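You operate a simulated robot arm through the tools that you are given. There is no shell and no other tool. Be economical: measure what you need, move in short steps, check, and stop when the job is done.

You run a simulated robot arm. Do the job below in one go: nothing can be reset, and whatever is moved stays where it is left.

TASK
Put the 40 standoff from the top of the desk with hutch on the drilled block there and the 50 standoff on the second shelf from the top of the wire rack. Push the top chest drawer shut. Take the grey box and put it on the right granite. Take the green plug on the right granite and put it away on the top of the grey bench. Take the bin from the right granite and put it on the top of the grey box. Take the grey cover and leave it on the far granite. Pull the upper bench drawer open. Any order will do. Set down upright: grey box, green plug.

The check looks at the end state, three seconds after you hand in, the way a careful person would. Anything else that was tipped, shoved, dropped, spilled or broken makes it a failure. A push-on lid holds only when it is set on centred and level and pressed home; a screw cap is set on level and turned clockwise until tight.

THE ROBOT
A 7-joint arm with a two-finger parallel gripper on a trunk, on a base that drives. Base frame: it is fixed to the floor where the robot stands at the start and does not move with it; the origin is under the middle of the robot, x ahead of it, y to its left, z up; the surface under the hand at the start is at about z = 760. Lengths are in mm, angles in rad, forces in N, time in s.
With the tool pointing down near the work surface it reaches from about 320 to 740 mm from the robot's upright axis, wherever it stands. Its first joint turns from -2.496 to 2.496 rad. Places, roughly: bin (16x24x13 cm) [-4900, 3000, 700]; drilled block [500, -250, 750]; far granite [-4700, 400, 700]; green plug (4x4x7 cm) [-4700, 2900, 700]; grey box [-4500, 750, 750]; grey cover (15x17x6 cm) [-5400, 2900, 700]; right granite [-5200, 3800, 700]; second shelf of the wire rack [600, 1700, 500]; standoff [500, 250, 750]; top chest drawer [-1100, -1500, 800]; top of the grey bench [-1900, 7200, 800]; top of the grey box [-2900, 4100, 700]; upper bench drawer [-2600, 7000, 700]. Payload 3 kg.
Tool frame: the origin (TCP) lies between the finger pads and is the grasp point; the fingertips stand 30 mm ahead of it; z points along the fingers, y is the line along which they close. The gripper opens to 94 mm. The fingers are 28 mm wide and 10 mm thick; the gripper's body (50 by 96 mm) begins 55 mm behind the TCP.
Orientation is that of the tool frame in the base frame, as [roll, pitch, yaw] about the fixed x, y, z axes, in that order (R = Rz(yaw) Ry(pitch) Rx(roll)). With the fingers straight down and closing along the base's y, the tool's x points along the base's -x, its y along +y and its z along -z.

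THE INTERFACE
- The arm moves only by the tool play_rows. Its argument "moves" is text: rows parted by semicolons, each of 7 numbers parted by spaces: the shift along the tool's x, y, z in mm, then the turn, a rotation vector about the tool's x, y, z in rad, then the finger opening in mm, from 0 to 94. In form: dx dy dz wx wy wz grip; .... A call has 1 to 8 rows; each row shifts and turns the commanded pose from where the row before left it, along the tool's axes as they then stand. Each row takes 0.2 s and may step no farther than 50 mm and 0.15 rad from the row before; otherwise, or with a gripper value out of range, the whole call is refused. Where a pose cannot be reached the arm comes as near as it can. A force on the tool above 40 N (or 10 N above the force at the start of the call, whichever is more), or a blocked arm, ends the call early, and 0.2 s more pass. Each finger travels about 45 mm/s and halts on what it meets, pressing with about 42 N; the grip force reading is that of the motor and also rises with nothing between the fingers. The clock runs only during rows and for 0.2 s after the last one: add rows that do not move to give the fingers time. The reply holds the time, the measured pose of the TCP, the force on the tool along the base axes, the opening and the grip force, in the units named above and with some noise, with the torque about the TCP (base axes, N m) and any sound that the robot's microphone picked up.
- Cameras (640 x 400 px; columns grow to the right, rows downward): "scene" is now at [51.4, 140.4, 1700.5]; the picture's right is [0.03, -1.00, 0.00], its down [-0.84, -0.02, -0.54] and it looks along [0.54, 0.01, -0.84] (base axes); focal length 249 px, centre (320, 200). "wrist" rides on the gripper at [76, 14, -102] in the tool frame; the picture's right is [-0.18, 0.98, 0.00], its down [-0.75, -0.14, -0.64] and it looks along [-0.63, -0.12, 0.77] (tool axes); focal length 243 px, centre (320, 200). There is no depth. A picture from a camera that has moved, and an enlarged one, comes with that camera's place and axes in the base frame and with its lens. The place of the scene camera against the robot may be out by one fixed shift of up to 25 mm in any direction.
- camera(camera): a new picture of that camera. The clock stands still meanwhile.
- slide_trunk(by): slides the trunk up (or, below 0, down) by that many mm; the arm and the scene camera ride with it, the base frame stays. It gives what a move gives, with no picture.
- base_move(legs): drives the robot by 1 to 6 legs, each [ahead, left, turn to the left] in mm, mm and rad, along the robot's own axes; the way and the turn of a leg run together, so that a leg with both is an arc; at most 1500 mm and 3.142 rad a leg. The arm and the cameras ride along, it lands a little off, and it stops where it bumps. It gives what a move gives.
- head_to(pan, tilt): turns the head with the scene camera to pan (to the left, within 2.496 rad either way) and tilt (down, from -0.506 to 1.204), counted from straight ahead of the robot. It gives what a move gives.
- inspect(camera, box): a new picture of the part [left, top, right, bottom] of that camera's present view, enlarged. The clock stands still meanwhile.
- close_job(): hands the job in; it is judged then, once.

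Work in short steps. Places have to be worked out from the pictures, the camera data and where the tool is seen: move nearer, look again, correct. Check each grasp and each placing, and mend what went wrong. You have 207 turns and 192 pictures in all, those below and enlarged ones among them. Open the gripper and draw the arm clear of the work before you hand the job in, unless the task says otherwise.

The tools are called as a command line: name --argument value ..., lists and objects as JSON in quotes. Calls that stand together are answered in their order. play_rows: Moves the arm, as the interface text tells. Its arguments: {"type":"object","properties":{"moves":{"type":"string"}},"required":["moves"]} The other tools are called the same way: slide_trunk (by) slides the trunk up or down; base_move (legs) drives the base; head_to (pan, tilt) turns the head that bears the scene camera; camera (camera) takes a picture; inspect (camera, box) takes an enlarged picture of a part of a camera's view; close_job () hands the job in.

At the start:

```text
time: 0.0
position: [557.2, -39.7, 1073.5]
ee_rot: [3.141, -0.003, -3.14]
force: [-0.4, -0.1, -0.1]
torque: [0.01, -0.01, 0.01]
finger_gap: 94.0
grasp_force: 0.0
trunk travel left (down, up): [-175.0, 215.0]
robot x, y, heading: [-0.1, 0.4, 0.0]
head pan, tilt: [0.028, 0.998]
```

scene: 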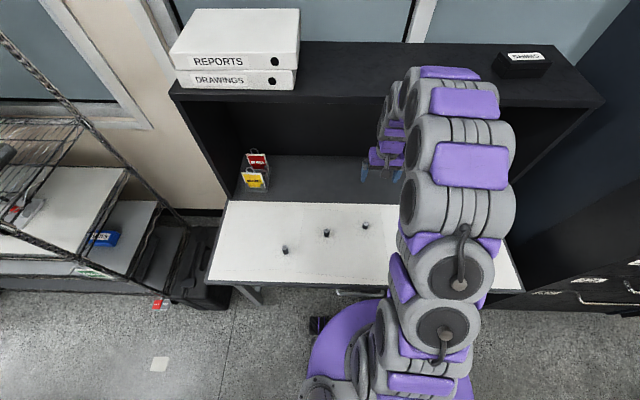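
wrist: 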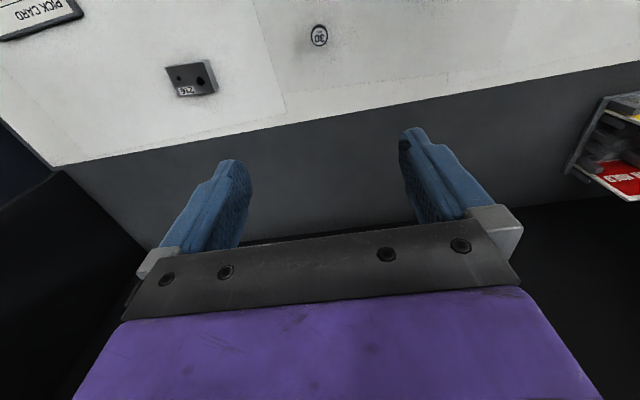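

The desk shows three small standoffs and a drilled block. I enlarge the standoffs to read their labels.

inspect --camera "scene" --box '[260, 200, 400, 290]'

inspect --camera "wrist" --box '[0, 0, 400, 150]'

```text
4.44 times, centred on (330, 245) of scene
camera zoom: at [51.4, 140.4, 1700.5], right [0.03, -1.0, 0.0], down [-0.84, -0.02, -0.54], along [0.54, 0.01, -0.84], focal length 1109 px, centre (276, 0)
```

zoom: 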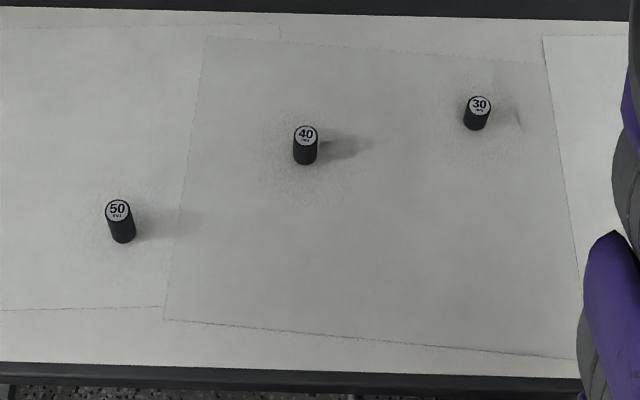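

```text
1.60 times, centred on (200, 75) of wrist
camera zoom: at [481.9, -24.3, 1174.3], right [0.18, 0.98, 0.0], down [0.75, -0.14, 0.64], along [0.63, -0.12, -0.77], focal length 388 px, centre (512, 400)
```

zoom: 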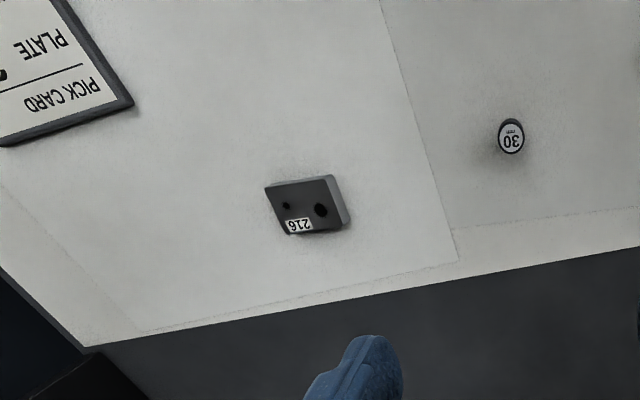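

I read the rows: 40 is at about (480,128), 50 at (400,287), and the block at about (542,-228). I move the hand over the block to see its holes up close.

play_rows --moves "30 -40 30 0 0 0 94; 30 -40 40 0 0 0 94; 10 -40 40 0 0 0 94; 10 -40 40 0 0 0 94; 0 0 0 0 0 0 94"

camera --camera "wrist"

```text
refused: row 1 steps farther than a row can; nothing moved
```

```text
187 pictures are left
camera wrist: at [481.9, -24.3, 1174.3], right [0.18, 0.98, 0.0], down [0.75, -0.14, 0.64], along [0.63, -0.12, -0.77], focal length 243 px, centre (320, 200)
```

wrist: 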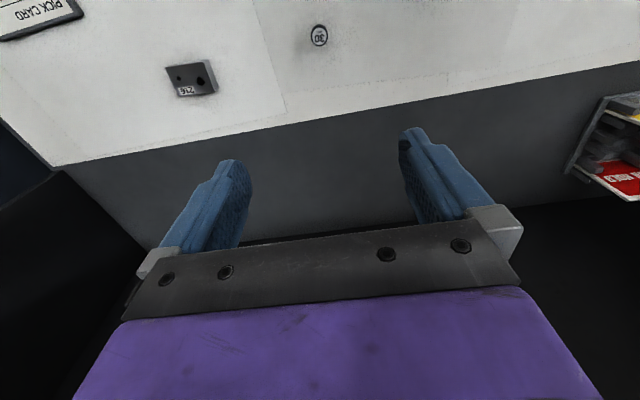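

The first row was too long, so I use shorter steps.

play_rows --moves "15 -32 30 0 0 0 94; 15 -32 30 0 0 0 94; 15 -32 30 0 0 0 94; 15 -32 30 0 0 0 94; 15 -32 30 0 0 0 94; 15 -30 0 0 0 0 94; 0 0 0 0 0 0 94"

camera --camera "wrist"

```text
time: 1.6
position: [466.7, -230.4, 923.1]
ee_rot: [3.14, 0.0, -3.141]
force: [-0.3, 0.9, 0.2]
torque: [0.0, 0.04, 0.0]
finger_gap: 93.8
grasp_force: 0.2
trunk travel left (down, up): [-175.0, 215.0]
robot x, y, heading: [0.2, 3.7, -0.0]
head pan, tilt: [0.028, 0.998]
```

```text
186 pictures are left
camera wrist: at [390.5, -215.9, 1025.7], right [0.18, 0.98, 0.0], down [0.75, -0.14, 0.64], along [0.63, -0.12, -0.77], focal length 243 px, centre (320, 200)
```

wrist: 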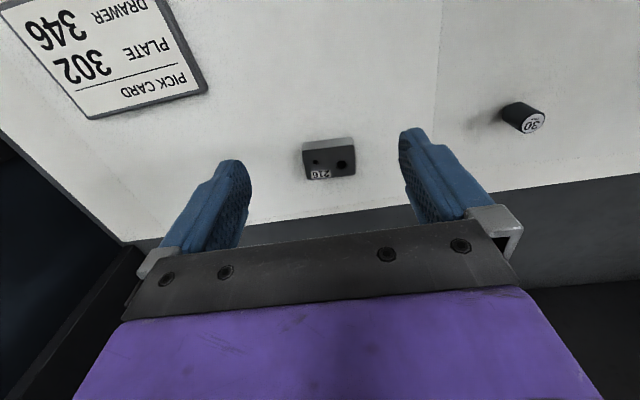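

I enlarge the block and the card.

inspect --camera "wrist" --box '[270, 110, 390, 200]'

inspect --camera "scene" --box '[440, 170, 560, 250]'

```text
4.44 times, centred on (330, 155) of wrist
camera zoom: at [390.5, -215.9, 1025.7], right [0.18, 0.98, 0.0], down [0.75, -0.14, 0.64], along [0.63, -0.12, -0.77], focal length 1078 px, centre (276, 400)
```

zoom: 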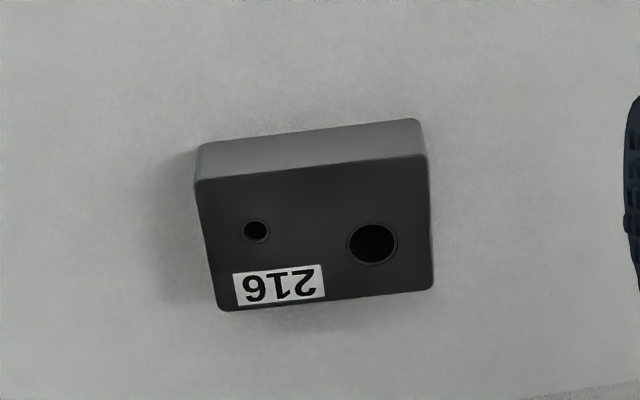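

```text
5.00 times, centred on (500, 210) of scene
camera zoom: at [51.5, 137.3, 1700.8], right [0.03, -1.0, 0.0], down [-0.84, -0.02, -0.54], along [0.54, 0.02, -0.84], focal length 1247 px, centre (-580, 150)
```

zoom: 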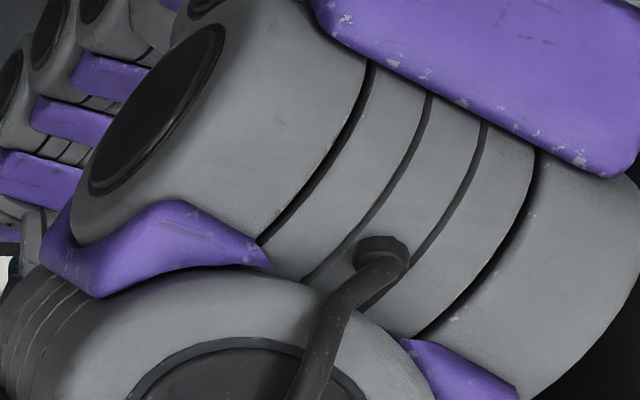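

The block is about 60 x 40 mm, centred near (533,-233). Next I move over to the 40 standoff.

play_rows --moves "0 45 0 0 0 0 94; 0 45 0 0 0 0 94; 0 45 0 0 0 0 94; 0 45 0 0 0 0 94; 0 45 0 0 0 0 94; 0 45 0 0 0 0 94; 0 45 0 0 0 0 94; 28 35 10 0 0 0 94"

camera --camera "wrist"

```text
time: 3.4
position: [435.2, 126.4, 914.9]
ee_rot: [-3.138, 0.0, -3.141]
force: [1.0, 0.6, 0.2]
torque: [-0.01, 0.0, 0.0]
finger_gap: 94.2
grasp_force: 0.1
trunk travel left (down, up): [-175.0, 215.0]
robot x, y, heading: [1.9, 1.9, -0.001]
head pan, tilt: [0.028, 0.998]
```

```text
183 pictures are left
camera wrist: at [360.5, 140.8, 1015.5], right [0.18, 0.98, 0.0], down [0.75, -0.14, 0.64], along [0.63, -0.12, -0.77], focal length 243 px, centre (320, 200)
```

wrist: 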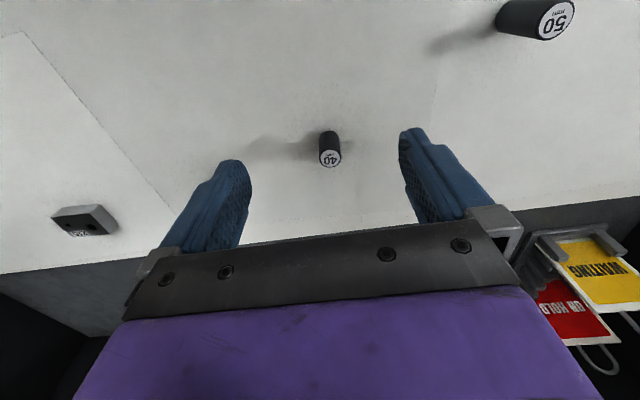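

The 40 standoff is at about (484,127). I move above it and go down part way.

play_rows --moves "-48 0 0 0 0 0 70; 0 0 45 0 0 0 60; 0 0 30 0 0 0 60; 0 0 0 0 0 0 60"

camera --camera "wrist"

```text
time: 4.4
position: [485.4, 123.9, 838.4]
ee_rot: [-3.141, 0.0, -3.141]
force: [0.0, -0.7, -0.6]
torque: [-0.01, 0.02, 0.01]
finger_gap: 60.1
grasp_force: 0.0
trunk travel left (down, up): [-175.0, 215.0]
robot x, y, heading: [0.6, 2.8, -0.002]
head pan, tilt: [0.028, 0.998]
```

```text
182 pictures are left
camera wrist: at [409.7, 139.0, 940.3], right [0.18, 0.98, 0.0], down [0.75, -0.14, 0.64], along [0.63, -0.12, -0.77], focal length 243 px, centre (320, 200)
```

wrist: 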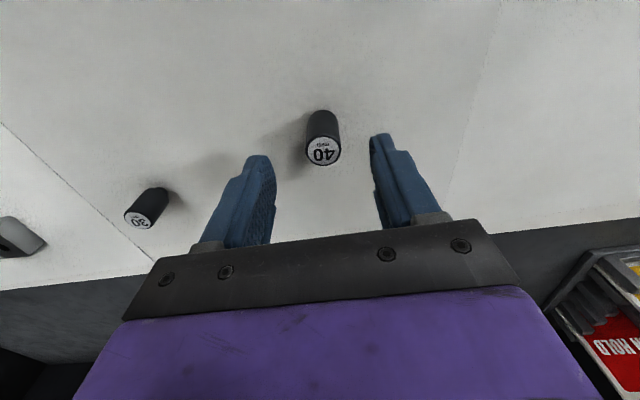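

It lies between the fingers. I go down to about 796 and close.

play_rows --moves "-1 1 22 0 0 0 60; 0 0 19 0 0 0 60; 0 0 0 0 0 0 30; 0 0 0 0 0 0 10; 0 0 0 0 0 0 10; 0 0 0 0 0 0 10"

camera --camera "wrist"

```text
time: 5.8
position: [485.8, 124.5, 796.4]
ee_rot: [-3.138, 0.0, 3.141]
force: [0.0, 0.4, -0.2]
torque: [0.01, 0.01, 0.01]
finger_gap: 21.4
grasp_force: 42.1
trunk travel left (down, up): [-175.0, 215.0]
robot x, y, heading: [3.4, 0.9, -0.003]
head pan, tilt: [0.028, 0.998]
```

```text
181 pictures are left
camera wrist: at [410.4, 139.3, 899.0], right [0.18, 0.98, 0.0], down [0.75, -0.14, 0.64], along [0.63, -0.12, -0.77], focal length 243 px, centre (320, 200)
```

wrist: 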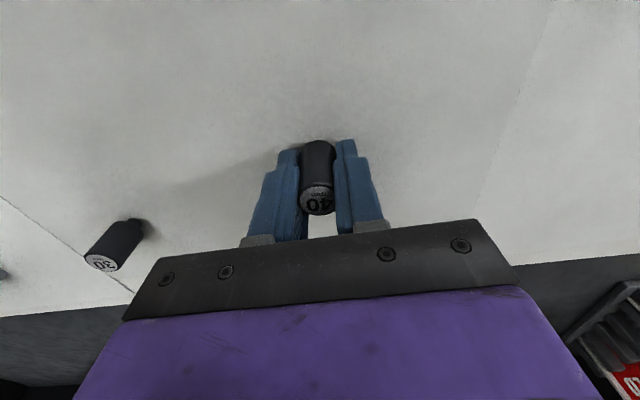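

Grasped at 21 mm. I lift it and carry it to the block, passing above the 30 standoff.

play_rows --moves "0 0 -45 0 0 0 10; 0 0 -45 0 0 0 10; 0 -48 0 0 0 0 10; 0 -48 0 0 0 0 10; 0 -48 0 0 0 0 10; 0 -48 0 0 0 0 10; 0 -48 0 0 0 0 10; 0 -48 0 0 0 0 10"

play_rows --moves "-20 -40 0 0 0 0 10; -10 -25 0 0 0 0 10; 0 0 0 0 0 0 10"

camera --camera "wrist"

```text
time: 7.6
position: [484.3, -167.8, 890.1]
ee_rot: [3.14, 0.001, -3.14]
force: [-0.3, -0.1, -0.6]
torque: [0.0, -0.02, 0.0]
finger_gap: 21.1
grasp_force: 42.1
trunk travel left (down, up): [-175.0, 215.0]
robot x, y, heading: [-1.2, -1.3, 0.002]
head pan, tilt: [0.028, 0.998]
```

```text
time: 8.4
position: [517.2, -233.1, 888.4]
ee_rot: [3.14, 0.002, -3.141]
force: [0.2, 0.1, -0.1]
torque: [-0.01, 0.0, 0.02]
finger_gap: 21.3
grasp_force: 41.9
trunk travel left (down, up): [-175.0, 215.0]
robot x, y, heading: [2.5, 2.1, -0.0]
head pan, tilt: [0.028, 0.998]
```

```text
180 pictures are left
camera wrist: at [441.2, -217.4, 990.0], right [0.18, 0.98, 0.0], down [0.75, -0.14, 0.64], along [0.63, -0.12, -0.77], focal length 243 px, centre (320, 200)
```

wrist: 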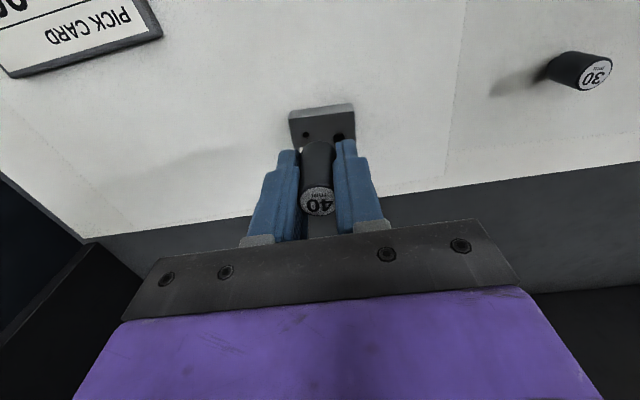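

The block centre works out at about (536,-234) with its top near 783. I align and go down close to it.

play_rows --moves "-19 0 10 0 0 0 10; 0 0 35 0 0 0 10; 0 0 15 0 0 0 10; 0 0 0 0 0 0 10"

camera --camera "wrist"

```text
time: 9.4
position: [533.9, -231.2, 827.4]
ee_rot: [3.139, -0.002, -3.141]
force: [0.2, -0.4, -0.6]
torque: [-0.01, 0.01, 0.03]
finger_gap: 20.9
grasp_force: 41.9
trunk travel left (down, up): [-175.0, 215.0]
robot x, y, heading: [-1.1, 0.5, 0.002]
head pan, tilt: [0.028, 0.998]
```

```text
179 pictures are left
camera wrist: at [458.6, -216.9, 928.4], right [0.18, 0.98, 0.0], down [0.75, -0.14, 0.64], along [0.63, -0.12, -0.77], focal length 243 px, centre (320, 200)
```

wrist: 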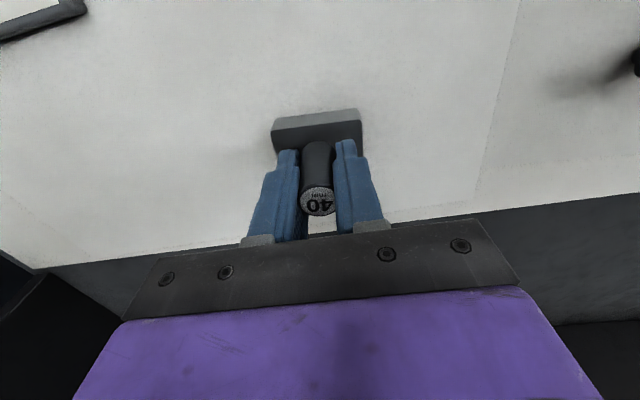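

I check the alignment closely before lowering.

inspect --camera "wrist" --box '[260, 90, 380, 220]'

```text
3.08 times, centred on (320, 155) of wrist
camera zoom: at [458.6, -216.9, 928.4], right [0.18, 0.98, 0.0], down [0.75, -0.14, 0.64], along [0.63, -0.12, -0.77], focal length 746 px, centre (320, 338)
```

zoom: 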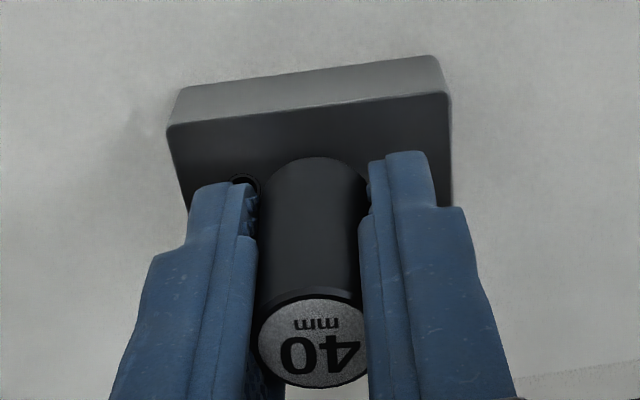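

I shift 3 mm forward and lower in small steps until I feel contact.

play_rows --moves "-3 0 3 0 0 0 10; 0 0 2 0 0 0 10; 0 0 2 0 0 0 10; 0 0 0 0 0 0 10"

```text
time: 10.4
position: [537.8, -230.9, 820.2]
ee_rot: [3.141, 0.001, 3.141]
force: [0.1, 0.4, -1.6]
torque: [-0.01, 0.0, 0.02]
finger_gap: 21.0
grasp_force: 42.1
trunk travel left (down, up): [-175.0, 215.0]
robot x, y, heading: [-1.8, 3.9, 0.001]
head pan, tilt: [0.028, 0.998]
```

No contact yet, so I carry on down.

play_rows --moves "0 0 1 0 0 0 10; 0 0 1 0 0 0 10; 0 0 1 0 0 0 10; 0 0 0 0 0 0 10"

inspect --camera "wrist" --box '[260, 90, 380, 220]'

```text
time: 11.4
position: [538.1, -232.4, 819.4]
ee_rot: [-3.14, 0.003, 3.141]
force: [-2.3, -1.6, 28.1]
torque: [-0.04, 0.22, 0.05]
finger_gap: 21.3
grasp_force: 42.2
trunk travel left (down, up): [-175.0, 215.0]
robot x, y, heading: [-2.2, 1.3, 0.005]
head pan, tilt: [0.028, 0.998]
```

```text
3.08 times, centred on (320, 155) of wrist
camera zoom: at [462.6, -217.0, 920.4], right [0.18, 0.98, 0.0], down [0.75, -0.14, 0.65], along [0.63, -0.12, -0.76], focal length 746 px, centre (320, 338)
```

zoom: 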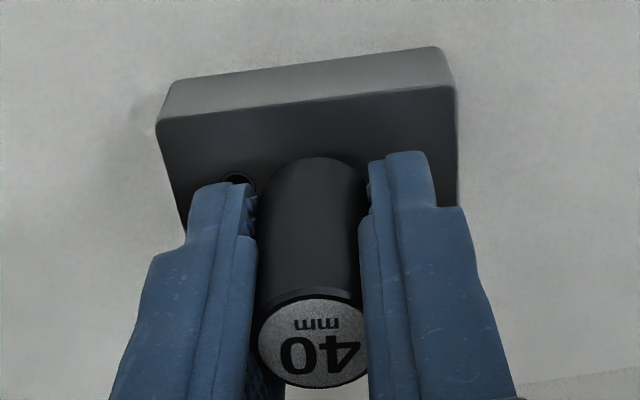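

Contact is firm at 28 N. I back off 2 mm of command, open gently to 45 and rise straight up.

play_rows --moves "0 0 -2 0 0 0 21; 0 0 0 0 0 0 27; 0 0 0 0 0 0 45; 0 0 0 0 0 0 45; 0 0 -30 0 0 0 45; 0 0 -45 0 0 0 45; 40 0 -10 0 0 0 60; 0 0 0 0 0 0 60"

camera --camera "wrist"

```text
time: 13.2
position: [496.7, -233.5, 903.4]
ee_rot: [3.141, 0.001, 3.14]
force: [0.3, 0.0, 0.4]
torque: [0.01, -0.01, 0.01]
finger_gap: 59.9
grasp_force: 0.0
trunk travel left (down, up): [-175.0, 215.0]
robot x, y, heading: [-0.8, -1.5, -0.004]
head pan, tilt: [0.028, 0.998]
```

```text
176 pictures are left
camera wrist: at [421.4, -218.8, 1005.2], right [0.18, 0.98, 0.0], down [0.75, -0.14, 0.64], along [0.63, -0.12, -0.77], focal length 243 px, centre (320, 200)
```

wrist: 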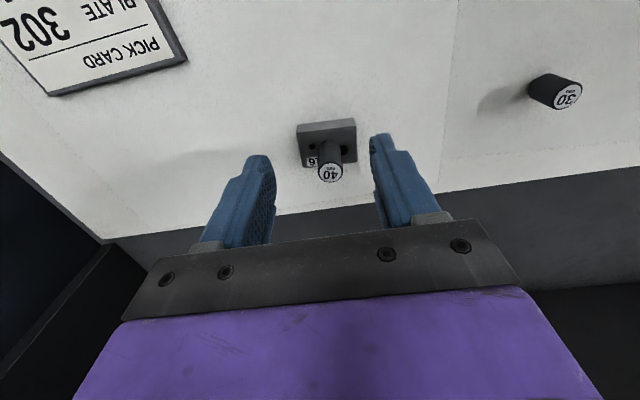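

The 40 stands on the block. Next is the 50 standoff, near (400,287).

play_rows --moves "10 48 0 0 0 0 60; 10 48 0 0 0 0 60; 10 48 0 0 0 0 60; 10 48 0 0 0 0 60; 10 48 0 0 0 0 60; 10 48 0 0 0 0 60; 10 48 0 0 0 0 60; 10 48 0 0 0 0 60"

play_rows --moves "10 45 0 0 0 0 60; 10 45 0 0 0 0 60; 10 30 0 0 0 0 60; 0 0 0 0 0 0 60"

camera --camera "wrist"

```text
time: 15.0
position: [419.5, 155.7, 903.4]
ee_rot: [-3.139, 0.003, 3.141]
force: [-0.1, 0.2, -0.9]
torque: [-0.01, 0.01, -0.02]
finger_gap: 60.3
grasp_force: 0.1
trunk travel left (down, up): [-175.0, 215.0]
robot x, y, heading: [-1.4, -2.5, 0.001]
head pan, tilt: [0.028, 0.998]
```

```text
time: 16.0
position: [389.4, 271.8, 901.5]
ee_rot: [3.14, 0.001, 3.141]
force: [0.1, -0.7, 1.2]
torque: [-0.03, 0.02, 0.01]
finger_gap: 60.2
grasp_force: 0.0
trunk travel left (down, up): [-175.0, 215.0]
robot x, y, heading: [-0.9, -2.1, 0.006]
head pan, tilt: [0.028, 0.998]
```

```text
175 pictures are left
camera wrist: at [314.0, 286.9, 1003.7], right [0.18, 0.98, 0.0], down [0.75, -0.14, 0.64], along [0.63, -0.12, -0.77], focal length 243 px, centre (320, 200)
```

wrist: 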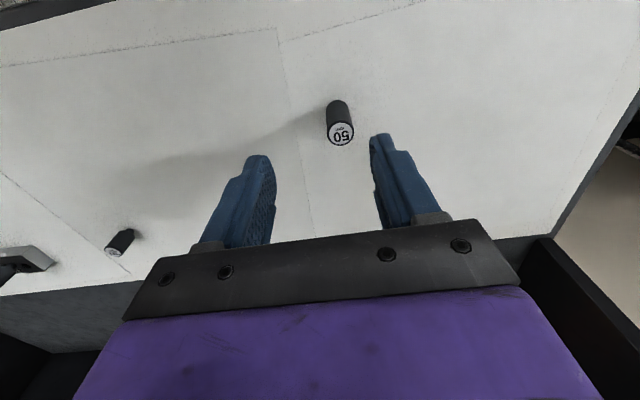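

The 50 is at about (400,288). Before choosing the grasp I look at the wire rack to the left.

head_to --pan 1.2 --tilt 0.7

camera --camera "scene"

```text
time: 17.4
position: [389.2, 272.3, 901.5]
ee_rot: [-3.139, 0.001, -3.14]
force: [0.0, 0.3, -0.4]
torque: [0.01, 0.05, -0.02]
finger_gap: 60.1
grasp_force: 0.1
trunk travel left (down, up): [-175.0, 215.0]
robot x, y, heading: [1.7, 2.8, -0.001]
head pan, tilt: [1.201, 0.7]
```

```text
174 pictures are left
camera scene: at [11.5, 221.7, 1723.3], right [0.93, -0.36, 0.0], down [-0.23, -0.6, -0.76], along [0.28, 0.71, -0.65], focal length 249 px, centre (320, 200)
```

scene: 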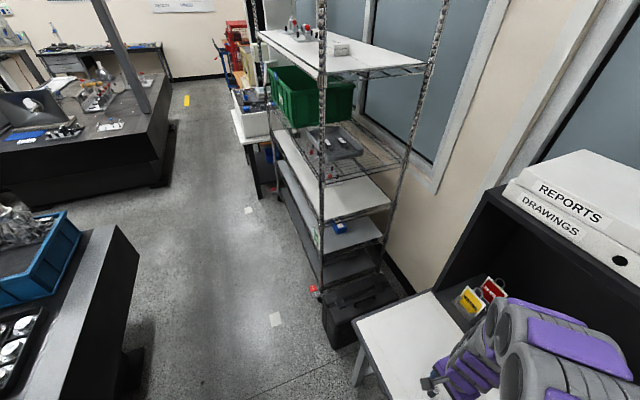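

I enlarge the rack to understand its shelves.

inspect --camera "scene" --box '[220, 0, 460, 350]'

inspect --camera "scene" --box '[230, 100, 430, 300]'

```text
1.14 times, centred on (340, 175) of scene
camera zoom: at [11.5, 221.7, 1723.3], right [0.93, -0.36, 0.0], down [-0.23, -0.6, -0.76], along [0.28, 0.71, -0.65], focal length 285 px, centre (297, 229)
```

zoom: 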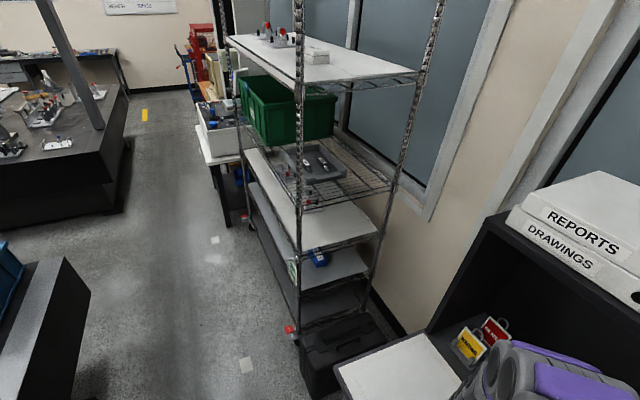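

```text
2.00 times, centred on (330, 200) of scene
camera zoom: at [11.5, 221.7, 1723.3], right [0.93, -0.36, 0.0], down [-0.23, -0.6, -0.76], along [0.28, 0.71, -0.65], focal length 499 px, centre (300, 200)
```

zoom: 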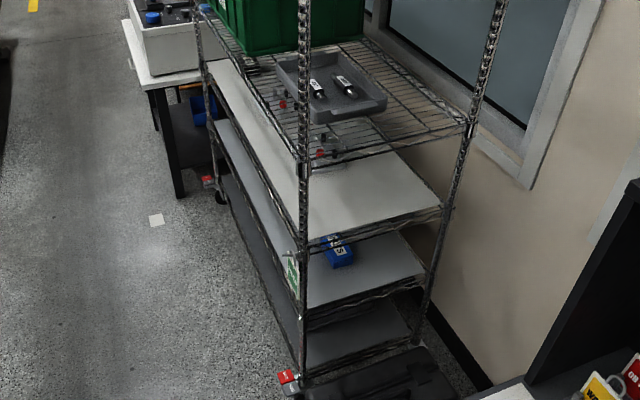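

From the picture the shelves are tight for a vertical hand, so I'll grasp the 50 with a 45° forward tilt, reaching over it. I tilt first at this height.

play_rows --moves "0 3 0 0 -0.131 0 60; 0 3 0 0 -0.131 0 60; 0 3 0 0 -0.131 0 60; 0 3 0 0 -0.131 0 60; 0 3 0 0 -0.131 0 60; 0 0 0 0 -0.131 0 60; 0 0 0 0 0 0 60"

camera --camera "wrist"

```text
time: 19.0
position: [388.8, 288.8, 903.7]
ee_rot: [-3.141, 0.786, 3.141]
force: [-0.4, 0.5, 0.0]
torque: [-0.04, -0.03, -0.01]
finger_gap: 60.0
grasp_force: 0.0
trunk travel left (down, up): [-175.0, 215.0]
robot x, y, heading: [-0.1, 0.0, 0.001]
head pan, tilt: [1.201, 0.7]
```

```text
171 pictures are left
camera wrist: at [262.5, 302.7, 920.6], right [0.13, 0.98, 0.13], down [0.08, -0.14, 0.99], along [0.99, -0.12, -0.09], focal length 243 px, centre (320, 200)
```

wrist: 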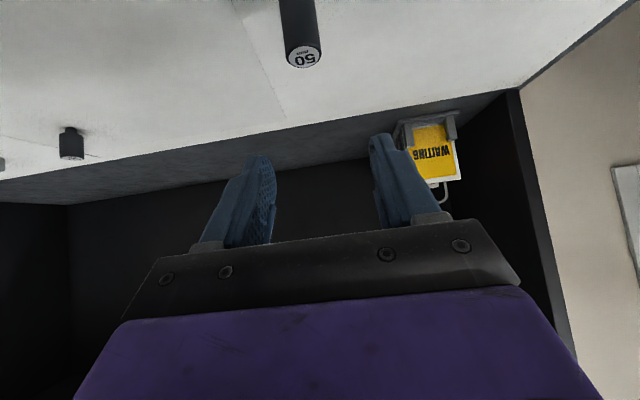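

The view is good. I bring the TCP down to about (400,288,797) and close.

play_rows --moves "-8 -1 8 0 0 0 60; 28 0 28 0 0 0 60; 25 0 25 0 0 0 60; 13 0 13 0 0 0 60; 0 0 0 0 0 0 60"

camera --camera "wrist"

```text
time: 20.2
position: [400.7, 286.8, 811.3]
ee_rot: [3.141, 0.787, -3.139]
force: [1.3, -0.2, -0.7]
torque: [-0.01, 0.01, 0.01]
finger_gap: 60.0
grasp_force: 0.1
trunk travel left (down, up): [-175.0, 215.0]
robot x, y, heading: [1.2, 0.4, 0.002]
head pan, tilt: [1.201, 0.7]
```

```text
170 pictures are left
camera wrist: at [275.5, 302.4, 827.8], right [0.13, 0.98, 0.13], down [0.08, -0.14, 0.99], along [0.99, -0.12, -0.09], focal length 243 px, centre (320, 200)
```

wrist: 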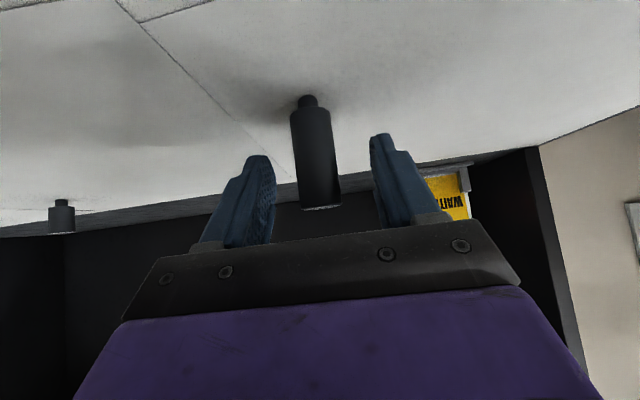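

The standoff has a narrow stud beneath, so the 40 belongs with its stud in the block's big hole and not just resting on top. I fix the 40 first, using this same tilted view. I rise and travel over to it.

play_rows --moves "-28 0 -28 0 0 0 60; -28 0 -28 0 0 0 60; -8 -46 8 0 0 0 60; -8 -46 8 0 0 0 60; -8 -46 8 0 0 0 60; -8 -46 8 0 0 0 60; -8 -46 8 0 0 0 60; -8 -46 8 0 0 0 60"

play_rows --moves "-5 -48 5 0 0 0 60; -5 -48 5 0 0 0 60; -5 -48 5 0 0 0 60; -5 -48 5 0 0 0 60; -5 -48 5 0 0 0 60; 0 0 0 0 0 0 60"

camera --camera "wrist"

```text
time: 22.0
position: [529.6, 22.3, 940.1]
ee_rot: [3.135, 0.79, 3.139]
force: [0.7, -1.0, -0.5]
torque: [0.02, -0.02, 0.03]
finger_gap: 59.9
grasp_force: 0.1
out of reach, approached as far as the arm can: row 4, 5, 6
trunk travel left (down, up): [-175.0, 215.0]
robot x, y, heading: [-1.7, -1.9, 0.002]
head pan, tilt: [1.201, 0.7]
```

```text
time: 23.4
position: [563.7, -214.6, 941.6]
ee_rot: [3.139, 0.785, 3.14]
force: [-1.4, 0.1, 0.1]
torque: [-0.05, 0.01, 0.01]
finger_gap: 60.1
grasp_force: 0.2
trunk travel left (down, up): [-175.0, 215.0]
robot x, y, heading: [1.6, -4.3, -0.0]
head pan, tilt: [1.201, 0.7]
```

```text
169 pictures are left
camera wrist: at [437.7, -199.7, 958.9], right [0.13, 0.98, 0.13], down [0.08, -0.14, 0.99], along [0.99, -0.12, -0.09], focal length 243 px, centre (320, 200)
```

wrist: 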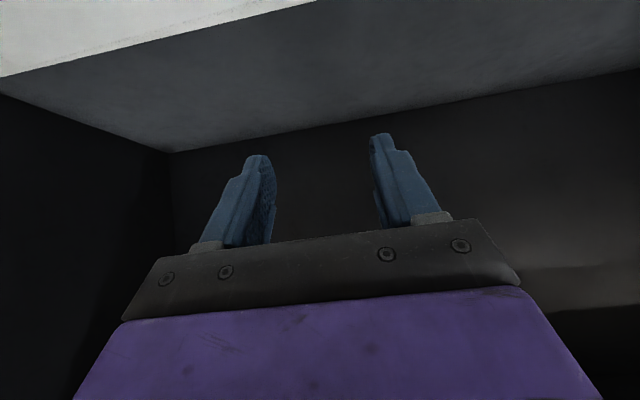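

The arm hit a reach limit and ended up higher. I back off and down for a view of the block.

play_rows --moves "37 -6 -3 0 0 0 60; 37 -5 -3 0 0 0 60; 36 -5 -3 0 0 0 60; 0 0 0 0 0 0 60"

camera --camera "wrist"

```text
time: 24.4
position: [480.5, -228.7, 869.6]
ee_rot: [3.14, 0.788, -3.141]
force: [-1.4, 0.2, 1.2]
torque: [0.03, -0.06, 0.0]
finger_gap: 60.0
grasp_force: 0.1
trunk travel left (down, up): [-175.0, 215.0]
robot x, y, heading: [-0.9, 3.1, -0.001]
head pan, tilt: [1.201, 0.7]
```

```text
168 pictures are left
camera wrist: at [354.0, -214.6, 887.2], right [0.13, 0.98, 0.13], down [0.08, -0.14, 0.99], along [0.99, -0.12, -0.09], focal length 243 px, centre (320, 200)
```

wrist: 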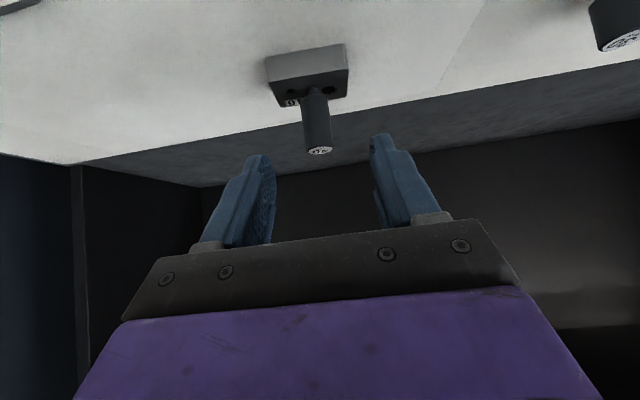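

inspect --camera "wrist" --box '[250, 30, 370, 160]'

```text
3.08 times, centred on (310, 95) of wrist
camera zoom: at [354.0, -214.6, 887.2], right [0.13, 0.98, 0.13], down [0.08, -0.14, 0.99], along [0.99, -0.12, -0.09], focal length 746 px, centre (351, 523)
```

zoom: 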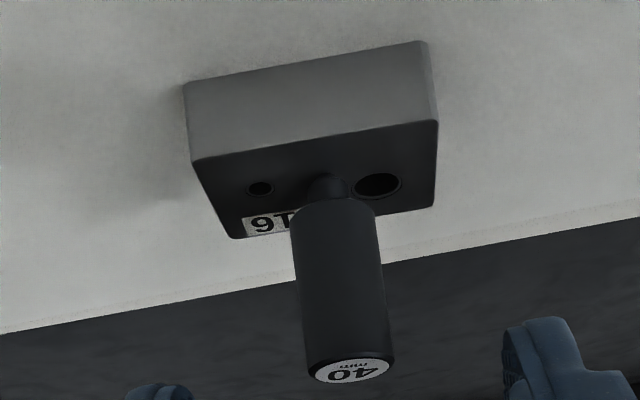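

The stud is about 10 mm wide and the big hole about 12.5 mm. I reach in with the fingers on either side of the 40.

play_rows --moves "-5 -1.5 35 0 0 0 60; -5 -1.5 35 0 0 0 50; 0 0 0 0 0 0 50"

camera --camera "wrist"

```text
time: 25.2
position: [536.4, -232.7, 826.8]
ee_rot: [3.139, 0.788, 3.139]
force: [0.2, 0.6, 0.3]
torque: [0.01, 0.0, 0.01]
finger_gap: 50.0
grasp_force: 0.1
trunk travel left (down, up): [-175.0, 215.0]
robot x, y, heading: [3.3, -1.7, 0.003]
head pan, tilt: [1.201, 0.7]
```

```text
166 pictures are left
camera wrist: at [410.0, -218.1, 844.5], right [0.13, 0.98, 0.13], down [0.08, -0.14, 0.99], along [0.99, -0.12, -0.09], focal length 243 px, centre (320, 200)
```

wrist: 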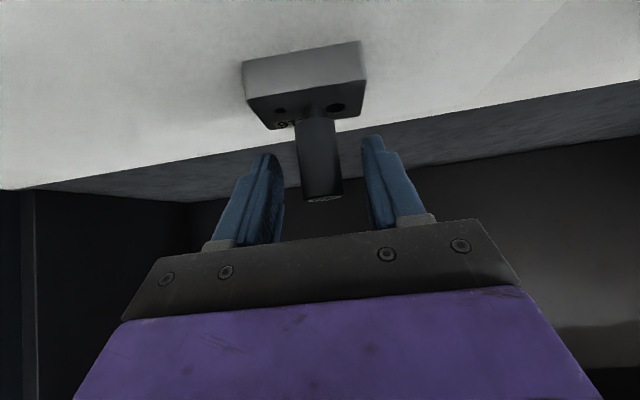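

It is well centred, so I close.

play_rows --moves "0 0 0 0 0 0 26; 0 0 0 0 0 0 10; 0 0 0 0 0 0 10; 0 0 0 0 0 0 10; -2 0 -2 0 0 0 10; 0 0 0 0 0 0 10"

inspect --camera "wrist" --box '[220, 30, 400, 210]'

```text
time: 26.6
position: [535.1, -231.0, 830.0]
ee_rot: [3.138, 0.787, 3.139]
force: [-0.1, -1.4, -1.4]
torque: [-0.01, -0.02, 0.01]
finger_gap: 21.2
grasp_force: 42.2
trunk travel left (down, up): [-175.0, 215.0]
robot x, y, heading: [3.8, 1.1, -0.002]
head pan, tilt: [1.201, 0.7]
```

```text
2.22 times, centred on (310, 120) of wrist
camera zoom: at [410.4, -217.0, 847.0], right [0.13, 0.98, 0.13], down [0.08, -0.14, 0.99], along [0.99, -0.12, -0.09], focal length 539 px, centre (342, 378)
```

zoom: 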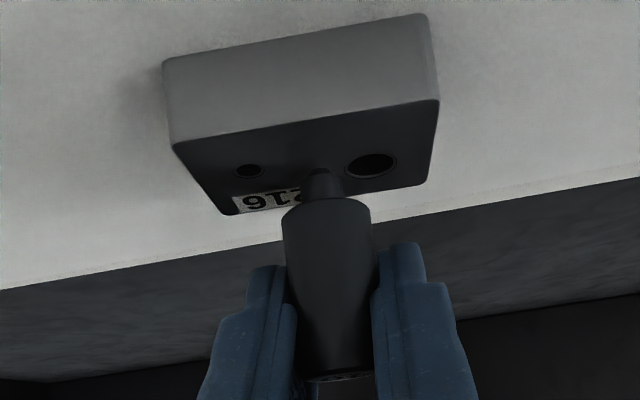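

The stud tip is about (-6,-11.6) from the big hole. I shift by that amount, still raised 3 mm, and look.

play_rows --moves "-4.1 11.6 4.1 0 0 0 10; 0 0 0 0 0 0 10; 0 0 0 0 0 0 10"

inspect --camera "wrist" --box '[220, 30, 400, 210]'

```text
time: 27.4
position: [542.2, -221.4, 828.8]
ee_rot: [3.14, 0.788, 3.14]
force: [-0.1, -0.4, -0.8]
torque: [0.0, 0.01, 0.01]
finger_gap: 21.2
grasp_force: 41.9
trunk travel left (down, up): [-175.0, 215.0]
robot x, y, heading: [0.4, 1.7, -0.004]
head pan, tilt: [1.201, 0.7]
```

```text
2.22 times, centred on (310, 120) of wrist
camera zoom: at [416.4, -205.3, 846.4], right [0.13, 0.98, 0.13], down [0.08, -0.14, 0.99], along [0.99, -0.12, -0.09], focal length 539 px, centre (342, 378)
```

zoom: 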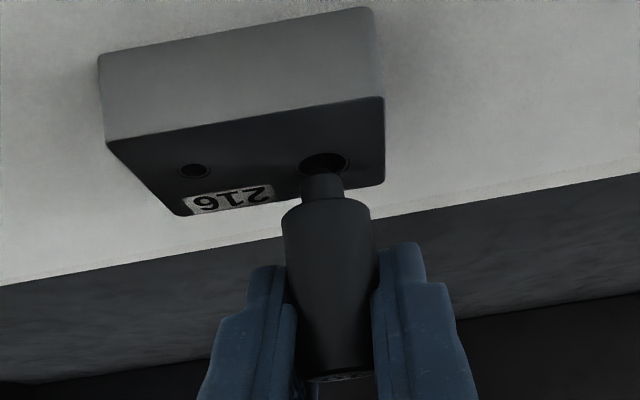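

inspect --camera "wrist" --box '[285, 80, 345, 125]'

```text
8.89 times, centred on (315, 102) of wrist
camera zoom: at [416.4, -205.3, 846.4], right [0.13, 0.98, 0.13], down [0.08, -0.14, 0.99], along [0.99, -0.12, -0.09], focal length 2157 px, centre (364, 1067)
```

zoom: 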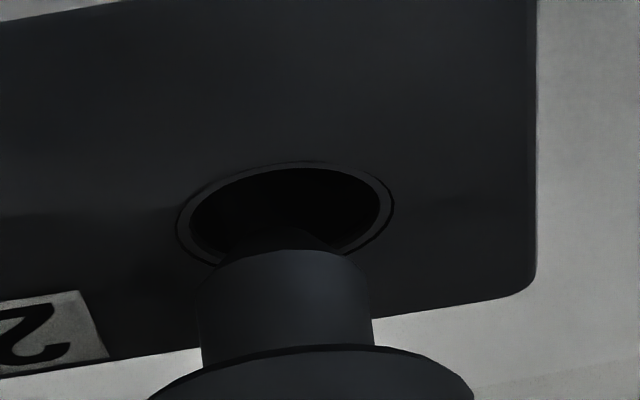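

The tip is nearly over the hole and needs about +1 mm in x and +0.5 mm in y. I adjust and lower gently by 4 mm.

play_rows --moves "-0.7 0.5 0.7 0 0 0 10; 0.7 0 0.7 0 0 0 10; 0.7 0 0.7 0 0 0 10; 0.7 0 0.7 0 0 0 10; 0.7 0 0.7 0 0 0 10; 0 0 0 0 0 0 10"

inspect --camera "wrist" --box '[285, 80, 345, 125]'

```text
time: 28.8
position: [544.1, -219.1, 827.4]
ee_rot: [-3.139, 0.79, -3.14]
force: [0.1, -2.2, 21.5]
torque: [-0.06, -0.07, 0.04]
finger_gap: 21.0
grasp_force: 42.6
trunk travel left (down, up): [-175.0, 215.0]
robot x, y, heading: [4.3, -1.0, 0.005]
head pan, tilt: [1.201, 0.7]
```

```text
8.89 times, centred on (315, 102) of wrist
camera zoom: at [417.6, -204.4, 843.8], right [0.13, 0.98, 0.13], down [0.07, -0.14, 0.99], along [0.99, -0.12, -0.09], focal length 2157 px, centre (364, 1067)
```

zoom: 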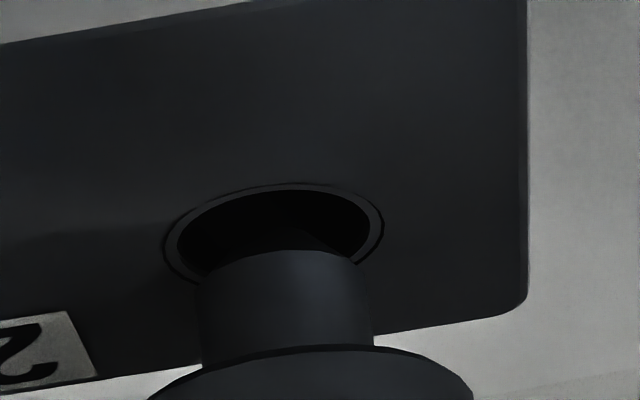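

It touched at 21 N, and the picture shows the stud about 1.3 mm too far forward and 0.6 mm too far left. I raise 1 mm, correct and lower again.

play_rows --moves "-0.8 0 -0.8 0 0 0 10; 0.9 -0.6 -0.9 0 0 0 10; 0.7 0 0.7 0 0 0 10; 0.7 0 0.7 0 0 0 10; 0.7 0 0.7 0 0 0 10; 0 0 0 0 0 0 10"

inspect --camera "wrist" --box '[285, 80, 345, 125]'

```text
time: 30.2
position: [544.8, -220.1, 826.3]
ee_rot: [-3.139, 0.797, -3.137]
force: [-2.6, 3.0, 19.0]
torque: [0.14, 0.03, 0.01]
finger_gap: 21.3
grasp_force: 41.8
trunk travel left (down, up): [-175.0, 215.0]
robot x, y, heading: [4.6, -1.5, 0.003]
head pan, tilt: [1.201, 0.7]
stopped in row 6: the force on the tool passed its limit at 40 N (the readings are from after the stop); the commanded pose is now the measured one
```

```text
8.89 times, centred on (315, 102) of wrist
camera zoom: at [418.5, -205.4, 843.0], right [0.13, 0.98, 0.13], down [0.07, -0.14, 0.99], along [0.99, -0.12, -0.09], focal length 2157 px, centre (364, 1067)
```

zoom: 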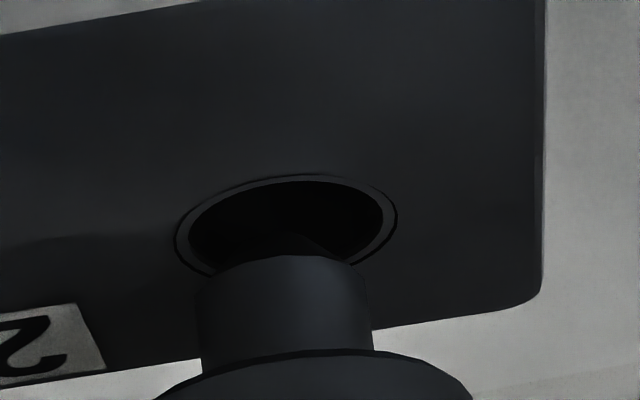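

The stud is sitting on the far rim. I raise 2.5 mm, move back about 3.8 mm in x and look again.

play_rows --moves "-1.8 0 -1.8 0 0 0 10; 2.7 0.2 -2.7 0 0 0 10; 0 0 0 0 0 0 10; 0 0 0 0 0 0 10"

inspect --camera "wrist" --box '[285, 80, 345, 125]'

```text
time: 31.2
position: [539.9, -219.5, 825.8]
ee_rot: [-3.141, 0.789, -3.14]
force: [0.7, -0.8, -0.3]
torque: [-0.02, -0.02, 0.0]
finger_gap: 21.1
grasp_force: 41.9
trunk travel left (down, up): [-175.0, 215.0]
robot x, y, heading: [3.3, -1.1, 0.005]
head pan, tilt: [1.201, 0.7]
```

```text
8.89 times, centred on (315, 102) of wrist
camera zoom: at [413.7, -205.5, 844.0], right [0.13, 0.98, 0.13], down [0.07, -0.14, 0.99], along [0.99, -0.12, -0.09], focal length 2157 px, centre (364, 1067)
```

zoom: 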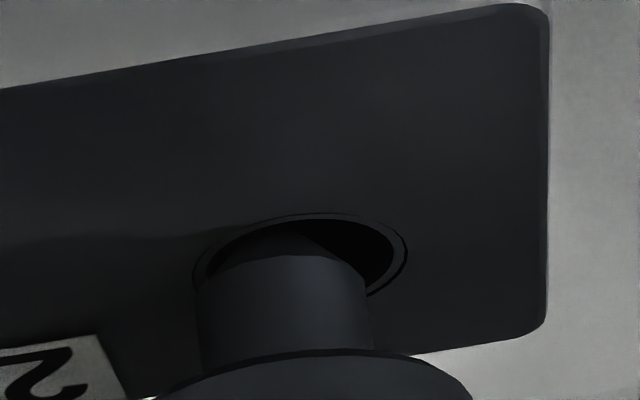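

Judging from the contact height, x is now about right and y needs about +1 mm. I shift and lower 2 mm, then look.

play_rows --moves "-0.3 1 0.3 0 0 0 10; 0.7 0 0.7 0 0 0 10; 0.7 0 0.7 0 0 0 10; 0 0 0 0 0 0 10"

inspect --camera "wrist" --box '[285, 80, 345, 125]'

```text
time: 32.2
position: [539.7, -218.8, 826.4]
ee_rot: [-3.139, 0.794, -3.14]
force: [-4.0, -1.5, 18.0]
torque: [-0.04, 0.2, -0.03]
finger_gap: 21.2
grasp_force: 42.0
trunk travel left (down, up): [-175.0, 215.0]
robot x, y, heading: [0.4, 5.3, -0.001]
head pan, tilt: [1.201, 0.7]
```

```text
8.89 times, centred on (315, 102) of wrist
camera zoom: at [415.0, -204.3, 843.3], right [0.13, 0.98, 0.13], down [0.07, -0.14, 0.99], along [0.99, -0.12, -0.09], focal length 2157 px, centre (364, 1067)
```

zoom: 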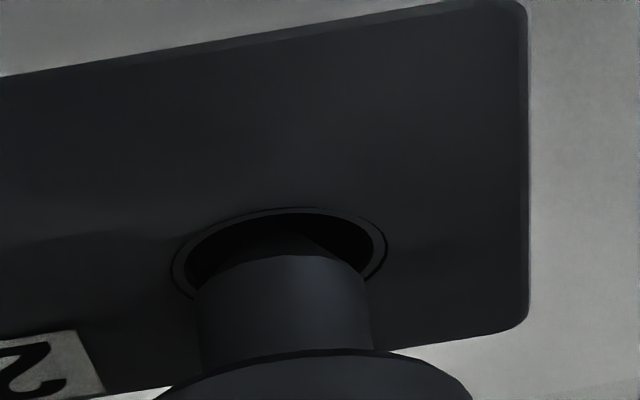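

The reaction pushes toward -x, so the stud is still touching the far rim by about 2 mm. I raise 1 mm, move back 2.2 mm and lower again.

play_rows --moves "-0.7 0 -0.7 0 0 0 10; 1.55 0 -1.55 0 0 0 10; 0.7 0 0.7 0 0 0 10; 0.7 0 0.7 0 0 0 10; 0 0 0 0 0 0 10"

inspect --camera "wrist" --box '[285, 80, 345, 125]'

```text
time: 33.4
position: [537.2, -219.2, 825.7]
ee_rot: [-3.137, 0.793, -3.139]
force: [7.2, -1.3, 27.5]
torque: [-0.07, -0.32, -0.01]
finger_gap: 21.0
grasp_force: 41.7
trunk travel left (down, up): [-175.0, 215.0]
robot x, y, heading: [0.6, -1.4, 0.0]
head pan, tilt: [1.201, 0.7]
```

```text
8.89 times, centred on (315, 102) of wrist
camera zoom: at [412.1, -204.2, 843.0], right [0.13, 0.98, 0.13], down [0.07, -0.14, 0.99], along [0.99, -0.12, -0.09], focal length 2157 px, centre (364, 1067)
```

zoom: 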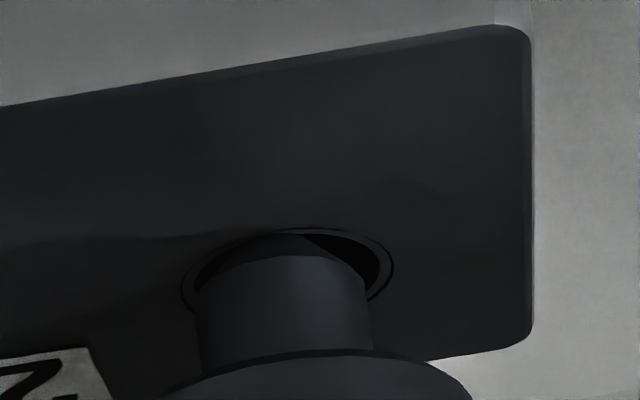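

The reaction now points +x, so the centre lies between the two tries. I go forward 1.2 mm and left 0.3 mm, then press down.

play_rows --moves "-1 0 -1 0 0 0 10; -0.85 0.3 0.85 0 0 0 10; 0.7 0 0.7 0 0 0 10; 0.7 0 0.7 0 0 0 10; 0.7 0 0.7 0 0 0 10; 0 0 0 0 0 0 10"

inspect --camera "wrist" --box '[285, 80, 345, 125]'

```text
time: 34.6
position: [541.5, -219.2, 825.6]
ee_rot: [-3.134, 0.8, -3.139]
force: [-1.2, -1.5, 18.6]
torque: [-0.03, 0.05, 0.01]
finger_gap: 21.5
grasp_force: 42.2
trunk travel left (down, up): [-175.0, 215.0]
robot x, y, heading: [-0.1, -0.3, -0.002]
head pan, tilt: [1.201, 0.7]
stopped in row 5: the force on the tool passed its limit at 42 N (the readings are from after the stop); the commanded pose is now the measured one
```

```text
8.89 times, centred on (315, 102) of wrist
camera zoom: at [415.1, -205.0, 842.3], right [0.13, 0.98, 0.13], down [0.06, -0.14, 0.99], along [0.99, -0.12, -0.08], focal length 2157 px, centre (364, 1067)
```

zoom: 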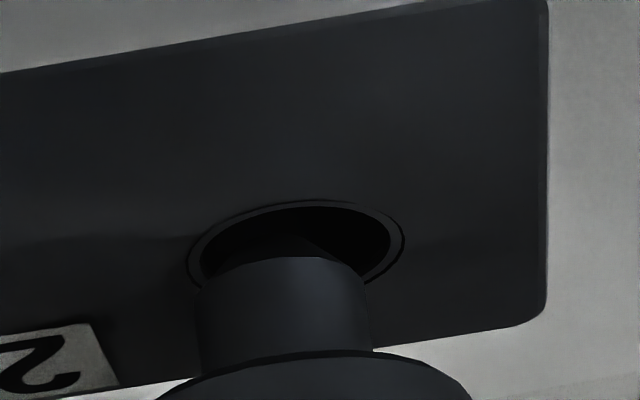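

Still on the rim, with y off by about 0.8 mm. I lift free 2.5 mm with the y correction and take a fresh reading.

play_rows --moves "-1.8 0.7 -1.8 0 0 0 10; 0 0 0 0 0 0 10; 0 0 0 0 0 0 10"

inspect --camera "wrist" --box '[285, 80, 345, 125]'

```text
time: 35.4
position: [540.5, -219.3, 825.8]
ee_rot: [-3.139, 0.794, -3.14]
force: [1.8, -2.6, 9.3]
torque: [-0.14, -0.11, 0.01]
finger_gap: 21.0
grasp_force: 41.4
trunk travel left (down, up): [-175.0, 215.0]
robot x, y, heading: [2.2, 0.3, 0.003]
head pan, tilt: [1.201, 0.7]
```

```text
8.89 times, centred on (315, 102) of wrist
camera zoom: at [414.1, -203.6, 843.3], right [0.13, 0.98, 0.13], down [0.07, -0.14, 0.99], along [0.99, -0.12, -0.09], focal length 2157 px, centre (364, 1067)
```

zoom: 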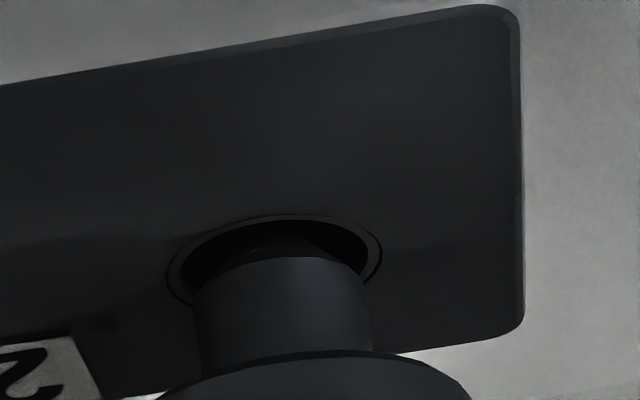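

Still 9 N, with y about 0.4 mm too far left. I correct that and press down in small steps to see whether the stud drops in.

play_rows --moves "-0.4 -0.4 -0.4 0 0 0 10; 0 0 0 0 0 0 10; 0.6 0 0.6 0 0 0 10; 0.6 0 0.6 0 0 0 10; 0 0 0 0 0 0 10"

inspect --camera "wrist" --box '[285, 80, 345, 125]'

```text
time: 36.6
position: [539.5, -218.2, 826.2]
ee_rot: [-3.138, 0.794, -3.139]
force: [-2.8, 1.3, 7.8]
torque: [0.05, 0.14, 0.0]
finger_gap: 21.0
grasp_force: 42.0
trunk travel left (down, up): [-175.0, 215.0]
robot x, y, heading: [0.3, 0.9, -0.002]
head pan, tilt: [1.201, 0.7]
```

```text
8.89 times, centred on (315, 102) of wrist
camera zoom: at [414.0, -203.7, 843.2], right [0.13, 0.98, 0.13], down [0.07, -0.14, 0.99], along [0.99, -0.12, -0.09], focal length 2157 px, centre (364, 1067)
```

zoom: 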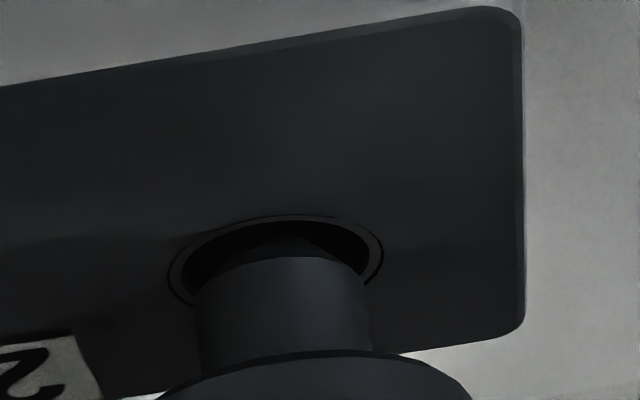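

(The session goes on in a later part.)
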